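You operate a simulated robot arm through the tools that you are given. There is no shell and no other tool. Be economical: measure what you need, move in short steps, check, and stop when the job is done.

The job below is to be done with a simulated robot arm. You get a single attempt, and the scene is never put back.

TASK
Take the 20 mm levelling block from the glue end of the long bench and leave it on the black tape roll.

It is judged by the outcome, as a careful person would: the job done as asked, and still so three seconds after it is handed in. It fails if anything else is knocked over, pushed out of place, dropped, spilled or broken.

THE ROBOT
A 7-joint arm with a two-finger parallel gripper, fixed in place. Base frame: the origin is at the foot of the arm, x ahead of it, y to its left, z up; the work surface is at about z = -1. Lengths are in mm, angles in rad, forces in N, time in s.
With the tool pointing down near the work surface it reaches from about 240 to 620 mm from the base axis. Its first joint turns from -1.152 to 1.152 rad. Payload 2.6 kg.
The TCP is the grasp point between the finger pads, 30 mm short of the fingertips. In the tool frame z runs along the fingers and y along their closing line. Largest opening 94 mm; finger width 28, thickness 10; the body of the gripper, 50 by 96 mm, starts 55 mm behind the TCP.
Orientation is told as [roll, pitch, yaw] about the base's x, y, z axes, in that order, counted from this pose: with the fingers straight down and closing along the base's y, the tool's x points along the base's -x, its y along +y and its z along -z.

THE INTERFACE
- The arm moves only by the tool arm_command. Its argument "targets" is a list of rows, each an object (a shift or turn left out is 0, a gripper value left out holds the last) with "slide": the shift along the base's x, y, z in mm, a list of three; "twist": the turn about the base's z in rad; "gripper": the opening, from 0 (shut) to 1 (fully open). In form: [{"slide": [dx, dy, dz], "twist": twist, "gripper": gripper}, ...]. A call has 1 to 12 rows; each row shifts and turns the commanded pose from where the row before left it. A row lasts 0.2 s, in which the tool goes at most 50 mm and 0.15 rad; a call with a longer step from one row to the next is refused whole, and so is a gripper value outside its range. Where a pose cannot be reached the arm comes as near as it can. A force on the tool above 40 N (or 10 N above the force at the start of the call, whichever is more), or a blocked arm, ends the call early, and 0.2 s more pass. Each finger travels about 72 mm/s and halts on what it meets, pressing with about 39 N; the grip force reading is that of the motor and also rises with nothing between the fingers. The clock runs only during rows and for 0.2 s after the last one: add rows that do not move to give the fingers time. The reply holds the time, the measured pose of the TCP, the force on the tool along the base axes, the opening and the grip force, in the units named above and with some noise.
- Cameras (640 x 400 px; columns grow to the right, rows downward): "scene" is fixed at [33, 430.5, 551.1]; the picture's right is [-0.80, -0.61, 0.00], its down [-0.40, 0.52, -0.75] and it looks along [0.46, -0.60, -0.66] (base axes); focal length 286 px, centre (320, 200). "wrist" rides on the gripper at [-37, 0, -58] in the tool frame; the picture's right is [0.00, -1.00, 0.00], its down [0.97, 0.00, -0.24] and it looks along [0.24, 0.00, 0.97] (tool axes); focal length 218 px, centre (320, 200).
- grab_frame(camera): a new picture of that camera. No time passes.
- locate(camera, pixels): for up to 12 pixels [column, row] of the newest picture of that camera ("zoom" is the newest enlarged one), the place [x, y, z] in the base frame of the surface seen there, good to about 3 mm. No time passes.
- close_up(camera, box): a new picture of the part [left, top, right, bottom] of that camera's present view, enlarged. No time passes.
- close_job(): hands the job in; it is judged then, once.

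Keep the steps short. Do not move on a guess: measure, check each grasp and each placing, and mend mistakes. In all there are 60 turns and 20 pictures (those below and enlarged ones count). Leave the gripper open and the arm clear of the work at the hand-in unless told otherwise, and finish with a single line.

The tools are called after ">>>" as name(argument=value, ...) on one line, values as JSON. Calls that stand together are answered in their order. arm_command: Moves the arm, as the interface text tells. Its arguments: {"type":"object","properties":{"targets":{"type":"array","items":{"type":"object","properties":{"slide":{"type":"array","items":{"type":"number"}},"twist":{"type":"number"},"gripper":{"type":"number"}}}}},"required":["targets"]} The other tools are called the same way: grab_frame (camera) takes a picture; locate (camera, pixels) gives the place of the surface under pixels of a picture; close_up (camera, box) takes an enlarged picture of a part of a camera's view; close_job () hands the job in.

At the start:

```text
t: 0.0
eef_pos: [362.1, 35.3, 237.1]
ee_rot: [0.0, 0.001, 0.0]
force: [-0.2, -0.3, -0.5]
gripper_width: 94.1
grasp_force: 0.1
```

scene: 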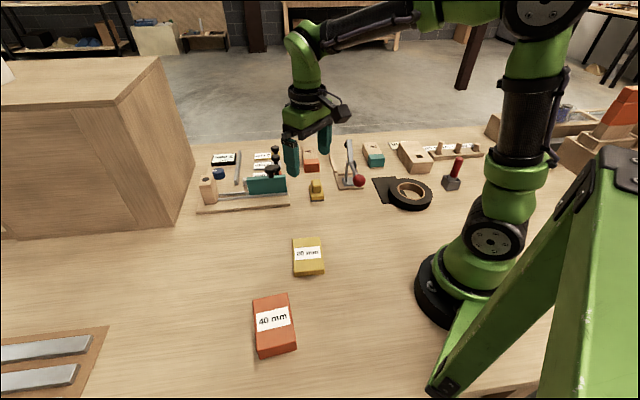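
wrist: 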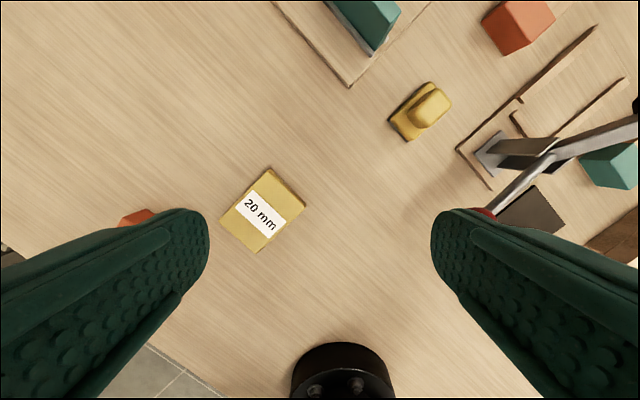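

I see a yellow block labelled "20 mm" near (308,256) and several other labelled items at the far end. I'll enlarge two parts of the scene to find the glue end, any other 20 mm blocks and the tape roll.

>>> close_up(camera="scene", box=[190, 130, 350, 230])

>>> close_up(camera="scene", box=[330, 120, 490, 220])

```text
4.00 times, centred on (270, 180) of scene
```

zoom: 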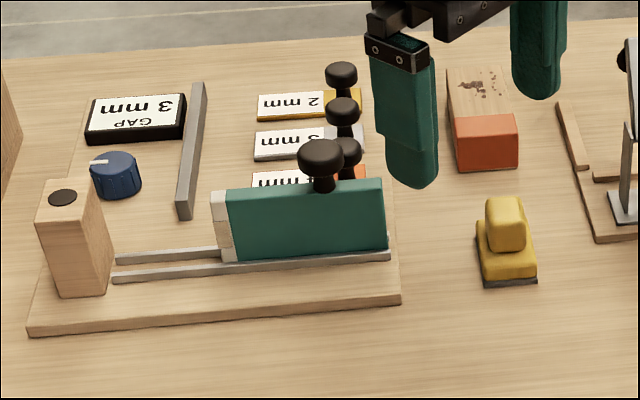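

```text
4.00 times, centred on (410, 170) of scene
```

zoom: 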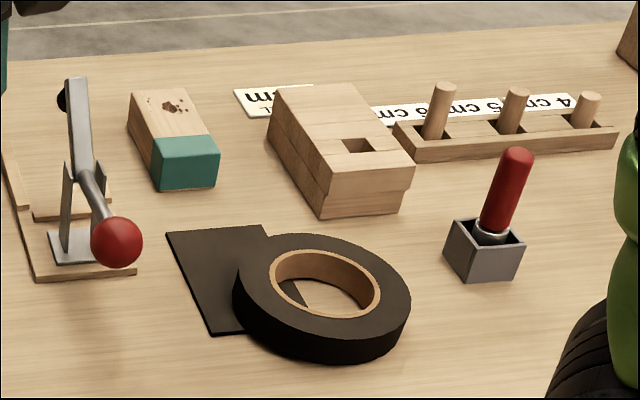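

Only one "20 mm" label so far, and no glue seen. I'll enlarge the right side and the near blocks, then measure the key items.

>>> close_up(camera="scene", box=[480, 60, 640, 160])

>>> locate(camera="scene", pixels=[[308, 254], [272, 320], [410, 181], [410, 192], [428, 195], [390, 193], [10, 345], [70, 70], [317, 190], [580, 140], [190, 215], [240, 330]])

```text
4.00 times, centred on (560, 110) of scene
```

zoom: 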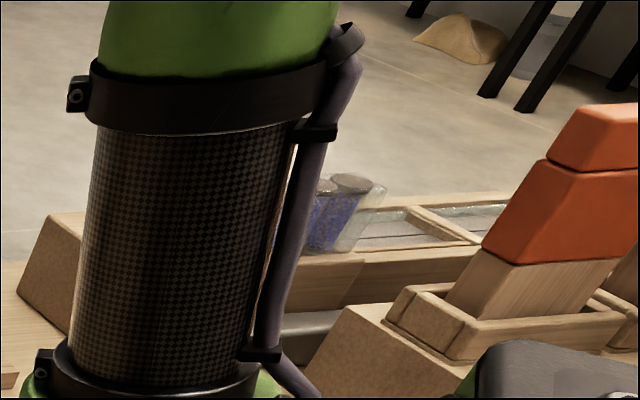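

```text
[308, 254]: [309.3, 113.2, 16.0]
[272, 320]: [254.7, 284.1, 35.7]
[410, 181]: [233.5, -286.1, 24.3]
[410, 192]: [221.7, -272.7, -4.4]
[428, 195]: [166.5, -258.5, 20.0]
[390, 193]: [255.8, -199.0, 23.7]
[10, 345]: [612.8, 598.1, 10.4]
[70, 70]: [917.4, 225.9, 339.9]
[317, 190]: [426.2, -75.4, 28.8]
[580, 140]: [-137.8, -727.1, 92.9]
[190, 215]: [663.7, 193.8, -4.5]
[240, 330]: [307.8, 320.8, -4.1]
```

The jars at about (565,115) are behind the arm column. I'll measure them, and raise and shift the tool toward -y so the wrist camera sees the right-hand end hidden by the arm.

>>> locate(camera="zoom", pixels=[[335, 215], [360, 185], [400, 215], [50, 260], [380, 330], [300, 330], [20, 330], [560, 220]])

>>> arm_command(targets=[{"slide": [0, 0, 40]}, {"slide": [0, 0, 40]}, {"slide": [0, -45, 0]}, {"slide": [0, -45, 0]}, {"slide": [0, -45, 0]}, {"slide": [0, -45, 0]}, {"slide": [0, -45, 0]}, {"slide": [0, 0, 0]}])

>>> grab_frame(camera="wrist")

```text
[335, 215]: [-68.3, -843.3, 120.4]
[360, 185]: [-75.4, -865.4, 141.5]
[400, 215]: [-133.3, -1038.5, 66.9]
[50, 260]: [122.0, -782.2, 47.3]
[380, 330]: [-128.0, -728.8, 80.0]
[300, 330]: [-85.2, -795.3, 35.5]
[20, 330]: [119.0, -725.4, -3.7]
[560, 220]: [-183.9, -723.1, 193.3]
```

```text
t: 1.8
eef_pos: [361.6, -189.1, 316.2]
ee_rot: [-0.001, 0.0, 0.0]
force: [-0.2, 0.3, 0.1]
gripper_width: 94.1
grasp_force: 0.0
```

```text
14 pictures are left
```

wrist: 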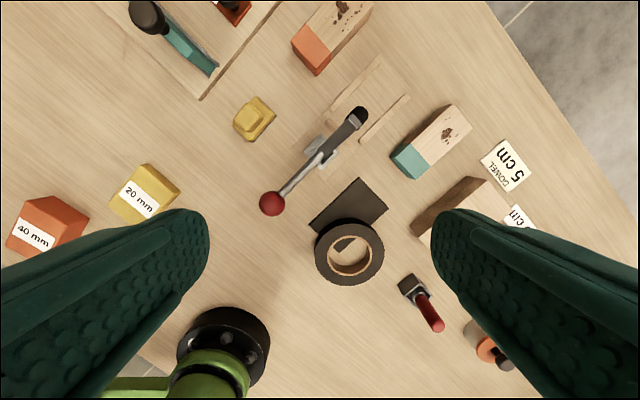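

The bench runs diagonally; an orange and black item shows at (490,345), hidden from the scene camera. I'll move further toward it to see that end of the bench.

>>> arm_command(targets=[{"slide": [-20, -40, 0]}, {"slide": [-20, -40, 0]}, {"slide": [-20, -40, 0]}, {"slide": [-20, -40, 0]}, {"slide": [-20, -30, 0]}, {"slide": [0, 0, 0]}])

>>> grab_frame(camera="wrist")

```text
t: 3.2
eef_pos: [260.7, -377.6, 317.5]
ee_rot: [0.0, 0.001, 0.002]
force: [-0.2, -0.6, -0.3]
gripper_width: 94.0
grasp_force: 0.1
```

```text
13 pictures are left
```

wrist: 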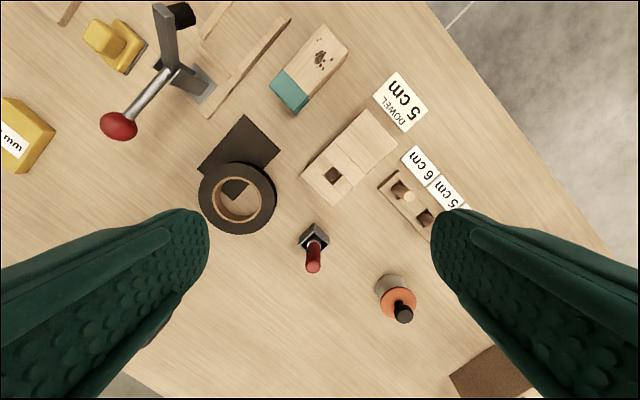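

The orange-capped bottle at (395,298) may be the glue. I'll turn the tool a quarter so the camera looks further along -y, beyond the bottle.

>>> arm_command(targets=[{"twist": 0.14}, {"twist": 0.14}, {"twist": 0.14}, {"twist": 0.14}, {"twist": 0.14}, {"twist": 0.14}, {"twist": 0.14}, {"twist": 0.14}, {"twist": 0.14}, {"twist": 0.14}, {"slide": [0, 0, 0]}])

>>> grab_frame(camera="wrist")

```text
t: 5.6
eef_pos: [261.9, -380.0, 317.9]
ee_rot: [-0.001, -0.001, 1.404]
force: [0.5, -0.4, -0.5]
gripper_width: 94.0
grasp_force: 0.1
```

```text
12 pictures are left
```

wrist: 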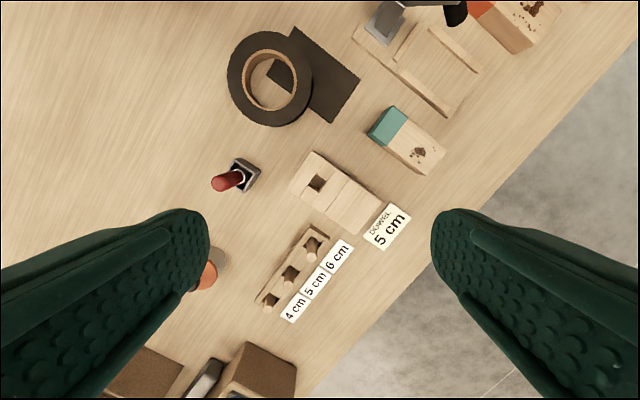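

Beyond are racks outside reach; the left finger hides the area next to the bottle. I'll turn back halfway so that area falls between the fingers.

>>> arm_command(targets=[{"twist": -0.14}, {"twist": -0.14}, {"twist": -0.14}, {"twist": -0.14}, {"twist": -0.14}, {"slide": [0, 0, 40]}, {"slide": [0, 0, 40]}, {"slide": [0, 0, 0]}])

>>> grab_frame(camera="wrist")

```text
t: 7.4
eef_pos: [263.9, -379.9, 395.1]
ee_rot: [0.001, 0.001, 0.7]
force: [-0.4, 0.2, -0.6]
gripper_width: 94.0
grasp_force: 0.0
```

```text
11 pictures are left
```

wrist: 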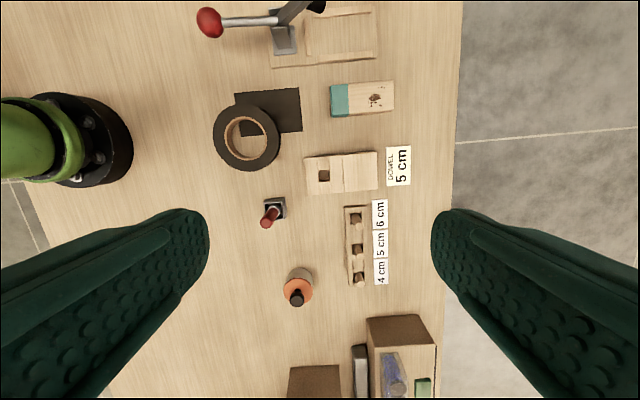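

Only the bottle, a red-handled tool and racks are here; no second 20 mm block. I'll measure the tape roll rim from this view: ring pixels around (246,138).

>>> locate(camera="wrist", pixels=[[217, 138], [275, 138], [246, 109], [246, 165], [229, 138], [263, 138], [246, 121], [246, 153], [245, 137], [298, 300], [295, 100], [320, 123]])

>>> close_up(camera="wrist", box=[190, 70, 350, 170])

```text
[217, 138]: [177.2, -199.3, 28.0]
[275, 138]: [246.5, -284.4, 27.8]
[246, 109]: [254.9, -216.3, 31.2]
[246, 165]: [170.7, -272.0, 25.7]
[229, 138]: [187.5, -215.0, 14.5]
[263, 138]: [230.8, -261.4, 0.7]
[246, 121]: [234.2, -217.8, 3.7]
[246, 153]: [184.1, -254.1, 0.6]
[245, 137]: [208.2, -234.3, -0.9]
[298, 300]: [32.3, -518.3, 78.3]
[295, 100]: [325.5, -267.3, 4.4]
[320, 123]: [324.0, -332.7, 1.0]
```

```text
4.00 times, centred on (270, 120) of wrist
```

zoom: 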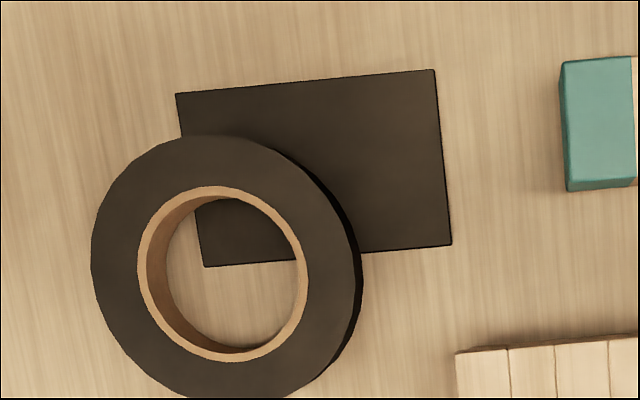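

The ring stands about 30 mm high near (212,-243). I'll measure points on its top face in the zoom and the block's four corners in the scene picture.

>>> locate(camera="zoom", pixels=[[112, 265], [325, 275], [222, 158], [222, 380], [140, 270], [305, 274], [223, 189], [223, 358]])

>>> close_up(camera="scene", box=[230, 205, 390, 305])

```text
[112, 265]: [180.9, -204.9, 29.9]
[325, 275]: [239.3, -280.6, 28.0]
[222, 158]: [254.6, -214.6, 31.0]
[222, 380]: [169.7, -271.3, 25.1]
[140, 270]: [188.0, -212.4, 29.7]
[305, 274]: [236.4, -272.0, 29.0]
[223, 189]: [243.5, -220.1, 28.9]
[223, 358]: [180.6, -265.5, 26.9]
```

```text
4.00 times, centred on (310, 255) of scene
```

zoom: 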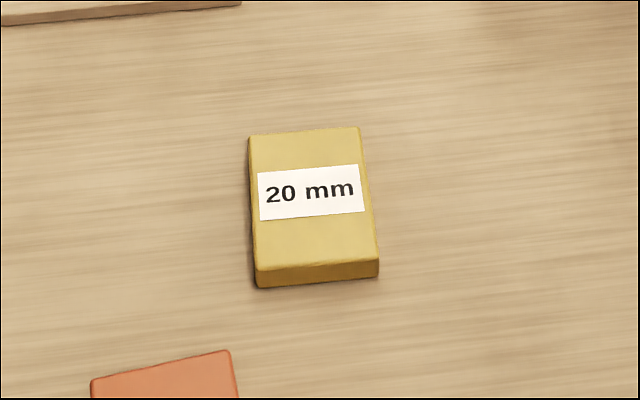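

>>> locate(camera="zoom", pixels=[[251, 142], [357, 130], [258, 268], [376, 258], [310, 200], [258, 284], [377, 276], [310, 300]])

```text
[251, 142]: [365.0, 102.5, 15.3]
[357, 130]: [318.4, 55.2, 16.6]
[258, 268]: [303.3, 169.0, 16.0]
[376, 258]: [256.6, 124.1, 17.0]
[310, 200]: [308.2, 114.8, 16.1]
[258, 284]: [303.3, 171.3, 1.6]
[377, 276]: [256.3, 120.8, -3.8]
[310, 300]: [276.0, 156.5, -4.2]
```

The block measures about 92 x 66 x 20 mm, centre (311,113), its short axis at about 43° from x. The roll's hole is about 77 mm, centre (212,-243), top z 29, so the block can bridge it. I'll travel high to above the block, with the closing line on the short axis (twist about -0.815).

>>> arm_command(targets=[{"slide": [3.9, 41, -10], "twist": -0.126}, {"slide": [3.9, 41, -10], "twist": -0.126}, {"slide": [3.9, 41, -10], "twist": -0.126}, {"slide": [3.9, 41, -10], "twist": -0.126}, {"slide": [3.9, 41, -10], "twist": -0.126}, {"slide": [3.9, 41, -10], "twist": -0.126}, {"slide": [3.9, 41, -10], "twist": -0.126}, {"slide": [3.9, 41, -10], "twist": -0.126}, {"slide": [3.9, 41, -10], "twist": -0.126}, {"slide": [3.9, 41, -10], "twist": -0.126}, {"slide": [3.9, 41, -10], "twist": -0.126}, {"slide": [3.9, 41, -10], "twist": -0.126}])

>>> grab_frame(camera="wrist")

```text
t: 10.0
eef_pos: [308.1, 113.5, 274.6]
ee_rot: [0.0, 0.0, -0.812]
force: [0.1, 0.2, 0.4]
gripper_width: 93.9
grasp_force: 0.0
```

```text
8 pictures are left
```

wrist: 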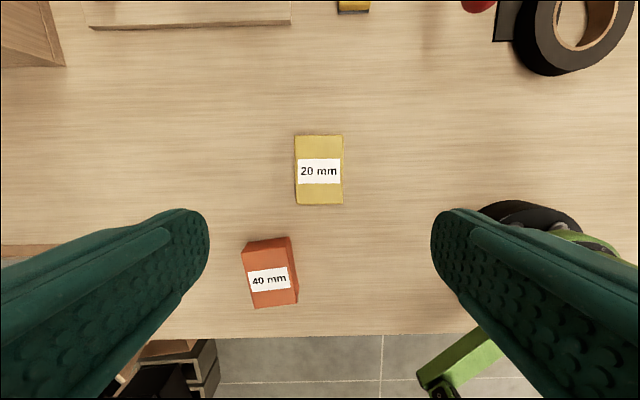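

The block is square to the fingers. I'll check its corners from here before going down.

>>> locate(camera="wrist", pixels=[[297, 138], [341, 137], [298, 202], [341, 202], [320, 150], [320, 195], [250, 242], [289, 240], [477, 5]])

```text
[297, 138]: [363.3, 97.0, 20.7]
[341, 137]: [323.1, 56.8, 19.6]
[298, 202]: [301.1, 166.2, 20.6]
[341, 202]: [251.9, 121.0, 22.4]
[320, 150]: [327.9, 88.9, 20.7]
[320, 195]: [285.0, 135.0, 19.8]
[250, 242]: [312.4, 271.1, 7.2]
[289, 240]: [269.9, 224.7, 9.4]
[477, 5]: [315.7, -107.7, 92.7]
```

Centre agrees at about (310,111). I'll descend in steps to TCP z about 60, then slowly to 36, with no gripper motion yet.

>>> arm_command(targets=[{"slide": [2, -2, -40]}, {"slide": [0, 0, -45]}, {"slide": [0, 0, -45]}, {"slide": [0, 0, -45]}, {"slide": [0, 0, -25]}, {"slide": [0, 0, -15]}, {"slide": [0, 0, -12]}, {"slide": [0, 0, -10]}, {"slide": [0, 0, 0]}])

>>> grab_frame(camera="wrist")

```text
t: 12.0
eef_pos: [311.5, 110.3, 38.3]
ee_rot: [-0.001, 0.0, -0.812]
force: [0.7, 0.9, 0.0]
gripper_width: 93.9
grasp_force: 0.1
```

```text
7 pictures are left
```

wrist: 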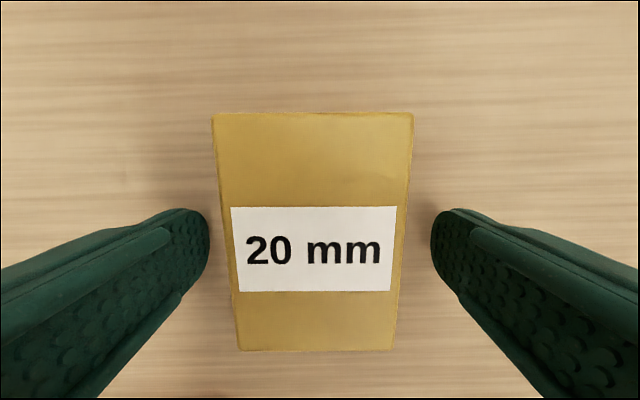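

The fingers straddle the block, with the label centre at row 248 where the grasp point should be. I'll go 3 mm lower and close.

>>> arm_command(targets=[{"slide": [0, 0, -3]}, {"gripper": 0.55}, {"gripper": 0.55}, {"gripper": 0.55}, {"gripper": 0.55}])

```text
t: 13.2
eef_pos: [310.9, 109.3, 36.0]
ee_rot: [-0.001, -0.001, -0.811]
force: [-0.9, 0.6, 1.6]
gripper_width: 69.2
grasp_force: 39.0
```

Gripped at 69 mm with 39 N. I'll lift straight up and check.

>>> arm_command(targets=[{"slide": [0, 0, 15], "gripper": 0.5}, {"slide": [0, 0, 40]}, {"slide": [0, 0, 45]}, {"slide": [0, 0, 45]}, {"slide": [0, 0, 45]}, {"slide": [0, 0, 0]}])

>>> locate(camera="scene", pixels=[[358, 180], [350, 145], [457, 162], [310, 255], [349, 170]])

>>> grab_frame(camera="wrist")

```text
t: 14.6
eef_pos: [311.2, 109.6, 228.7]
ee_rot: [0.001, -0.001, -0.811]
force: [-0.3, 0.4, -2.2]
gripper_width: 69.2
grasp_force: 38.8
```

```text
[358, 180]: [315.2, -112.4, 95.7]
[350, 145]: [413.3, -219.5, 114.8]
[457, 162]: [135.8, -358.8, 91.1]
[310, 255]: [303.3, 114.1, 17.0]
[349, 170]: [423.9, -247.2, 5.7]
```

```text
6 pictures are left
```

wrist: 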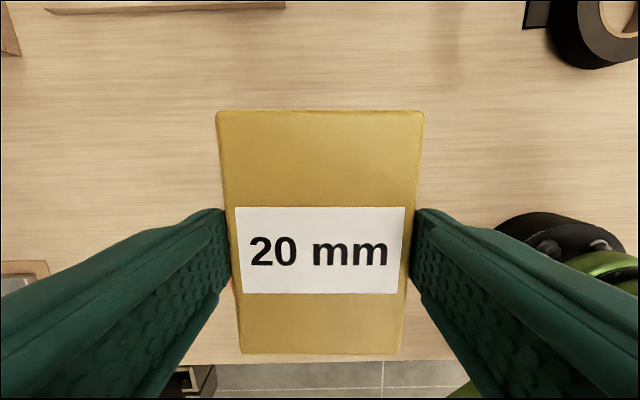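

Held squarely and level. The clamp's ball (315,-112,96) and red handle (136,-359) are well clear of the drop place. I'll carry it at this height to over the roll centre (212,-243).

>>> arm_command(targets=[{"slide": [-11, -39.1, 0]}, {"slide": [-11, -39.1, 0]}, {"slide": [-11, -39.1, 0]}, {"slide": [-11, -39.1, 0]}, {"slide": [-11, -39.1, 0]}, {"slide": [-11, -39.1, 0]}, {"slide": [-11, -39.1, 0]}, {"slide": [-11, -39.1, 0]}, {"slide": [-11, -39.1, 0]}, {"slide": [0, 0, 0]}])

>>> grab_frame(camera="scene")

```text
t: 16.8
eef_pos: [211.9, -242.0, 226.8]
ee_rot: [0.001, -0.001, -0.811]
force: [0.5, 1.1, -0.8]
gripper_width: 69.1
grasp_force: 39.9
```

```text
5 pictures are left
```

scene: 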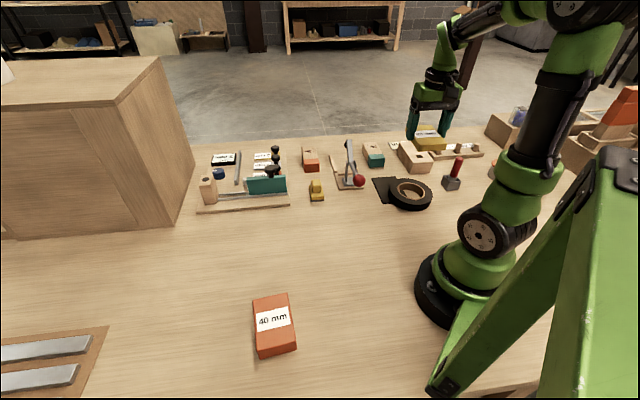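

Everything is in place and the roll is unmoved. I'll descend to TCP z about 72, just above the expected contact at about 66.

>>> arm_command(targets=[{"slide": [0, -0.5, -40]}, {"slide": [0, 0, -40]}, {"slide": [0, 0, -35]}, {"slide": [0, 0, -20]}, {"slide": [0, 0, -12]}, {"slide": [0, 0, -7]}, {"slide": [0, 0, 0]}])

>>> close_up(camera="scene", box=[330, 120, 490, 220])

```text
t: 18.4
eef_pos: [214.1, -242.9, 75.4]
ee_rot: [0.0, 0.001, -0.812]
force: [-0.6, -0.6, -1.3]
gripper_width: 69.7
grasp_force: 38.9
```

```text
4.00 times, centred on (410, 170) of scene
```

zoom: 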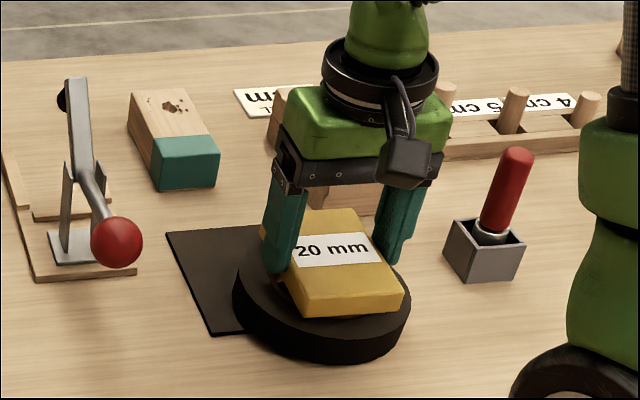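

The block hovers over the roll. I'll measure both here to check centring.

>>> locate(camera="zoom", pixels=[[302, 310], [402, 303], [266, 228], [357, 213], [238, 285], [407, 300], [322, 322], [375, 285]])

```text
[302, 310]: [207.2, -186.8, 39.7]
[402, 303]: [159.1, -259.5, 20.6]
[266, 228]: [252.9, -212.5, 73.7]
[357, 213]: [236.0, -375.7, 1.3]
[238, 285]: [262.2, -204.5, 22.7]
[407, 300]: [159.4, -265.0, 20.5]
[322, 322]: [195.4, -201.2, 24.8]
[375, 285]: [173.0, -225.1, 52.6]
```

The block's near corner (207,-187) is where it should be for a centred block, and the ring fits (212,-242). I'll lower in small steps until the force shows contact.

>>> arm_command(targets=[{"slide": [-1, 0, -3]}, {"slide": [0, 0, -2]}, {"slide": [0, 0, -1.5]}, {"slide": [0, 0, 0]}])

```text
t: 19.4
eef_pos: [211.2, -241.5, 67.4]
ee_rot: [0.001, 0.0, -0.811]
force: [-0.1, -0.1, -0.9]
gripper_width: 69.3
grasp_force: 39.0
```

No contact yet (z 67.4). I'll lower a little more.

>>> arm_command(targets=[{"slide": [0, 0, -1]}, {"slide": [0, 0, 0]}])

>>> arm_command(targets=[{"slide": [0, 0, -1]}, {"slide": [0, 0, 0]}])

```text
t: 20.0
eef_pos: [212.2, -241.0, 66.8]
ee_rot: [0.002, 0.0, -0.811]
force: [0.0, 0.4, -0.2]
gripper_width: 69.0
grasp_force: 38.9
```

```text
t: 20.6
eef_pos: [210.8, -241.6, 64.9]
ee_rot: [0.0, 0.0, -0.811]
force: [-0.1, 1.1, -1.5]
gripper_width: 69.3
grasp_force: 39.2
```

Still free (force within noise). Two more 1 mm steps.

>>> arm_command(targets=[{"slide": [0, 0, -1]}, {"slide": [0, 0, 0]}])

>>> arm_command(targets=[{"slide": [0, 0, -1]}, {"slide": [0, 0, 0]}])

```text
t: 21.2
eef_pos: [210.8, -241.5, 64.0]
ee_rot: [0.001, -0.002, -0.812]
force: [-8.1, 9.3, 24.0]
gripper_width: 69.5
grasp_force: 39.1
```

```text
t: 21.8
eef_pos: [211.2, -242.6, 63.3]
ee_rot: [0.0, -0.003, -0.813]
force: [-11.0, 5.3, 38.1]
gripper_width: 69.3
grasp_force: 39.1
```

Contact at z about 64 (24 to 38 N up). I'll ease back 1 mm and open the fingers.

>>> arm_command(targets=[{"slide": [0, 0, 1.3]}, {"slide": [0, 0, 0]}, {"gripper": 0.8}, {"gripper": 1.0}, {"gripper": 1.0}, {"gripper": 1.0}])

```text
t: 23.2
eef_pos: [210.1, -241.2, 63.7]
ee_rot: [0.001, 0.001, -0.812]
force: [-0.1, 0.4, 0.1]
gripper_width: 94.0
grasp_force: 0.0
```

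Released with no force left. I'll rise straight up, slowly at first, and look.

>>> arm_command(targets=[{"slide": [0, 0, 10]}, {"slide": [0, 0, 20]}, {"slide": [0, 0, 40]}, {"slide": [0, 0, 45]}, {"slide": [0, 0, 45]}, {"slide": [10, 30, 30]}, {"slide": [10, 35, 20]}, {"slide": [10, 40, 0]}, {"slide": [10, 40, 0]}, {"slide": [10, 40, 0]}, {"slide": [0, 0, 0]}])

>>> close_up(camera="scene", box=[330, 120, 490, 220])

>>> grab_frame(camera="scene")

```text
t: 25.6
eef_pos: [262.4, -55.6, 274.5]
ee_rot: [0.0, 0.0, -0.811]
force: [-0.3, -0.9, 0.4]
gripper_width: 94.0
grasp_force: 0.2
```

```text
4.00 times, centred on (410, 170) of scene
```

zoom: 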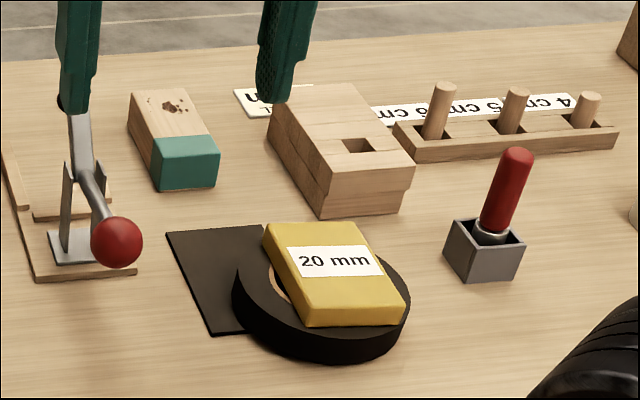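

```text
2 pictures are left
```

scene: 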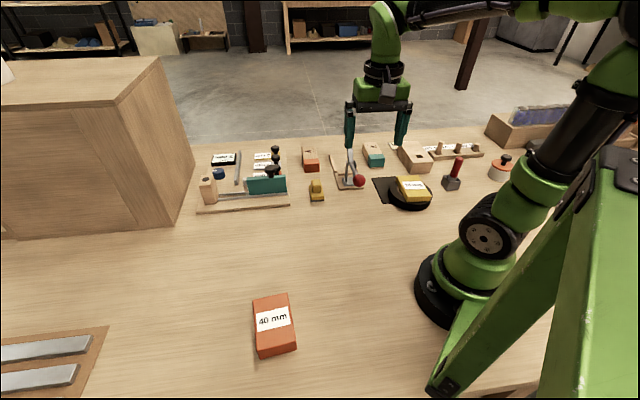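

The block lies on the roll. I'll measure its four corners to check that it is level and bridging the hole.

>>> locate(camera="scene", pixels=[[399, 178], [419, 177], [406, 196.5], [428, 195.5], [413, 186], [393, 197], [429, 201]])

```text
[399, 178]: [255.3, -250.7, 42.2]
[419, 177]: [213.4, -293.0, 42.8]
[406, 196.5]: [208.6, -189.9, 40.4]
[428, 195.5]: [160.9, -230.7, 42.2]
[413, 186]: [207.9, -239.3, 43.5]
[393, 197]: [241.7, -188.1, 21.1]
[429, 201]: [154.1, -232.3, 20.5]
```

All four corners are at z 40–43, so the block is level and centred at about (210,-241), and nothing else has moved. The arm is clear and the gripper open, so I'm handing it in.

>>> close_job()

```text
The job is handed in.
```

The 20 mm block now lies flat and centred on the black tape roll and nothing else was moved; it was the only 20 mm block I found, though I couldn't confirm which end of the bench is the glue end.
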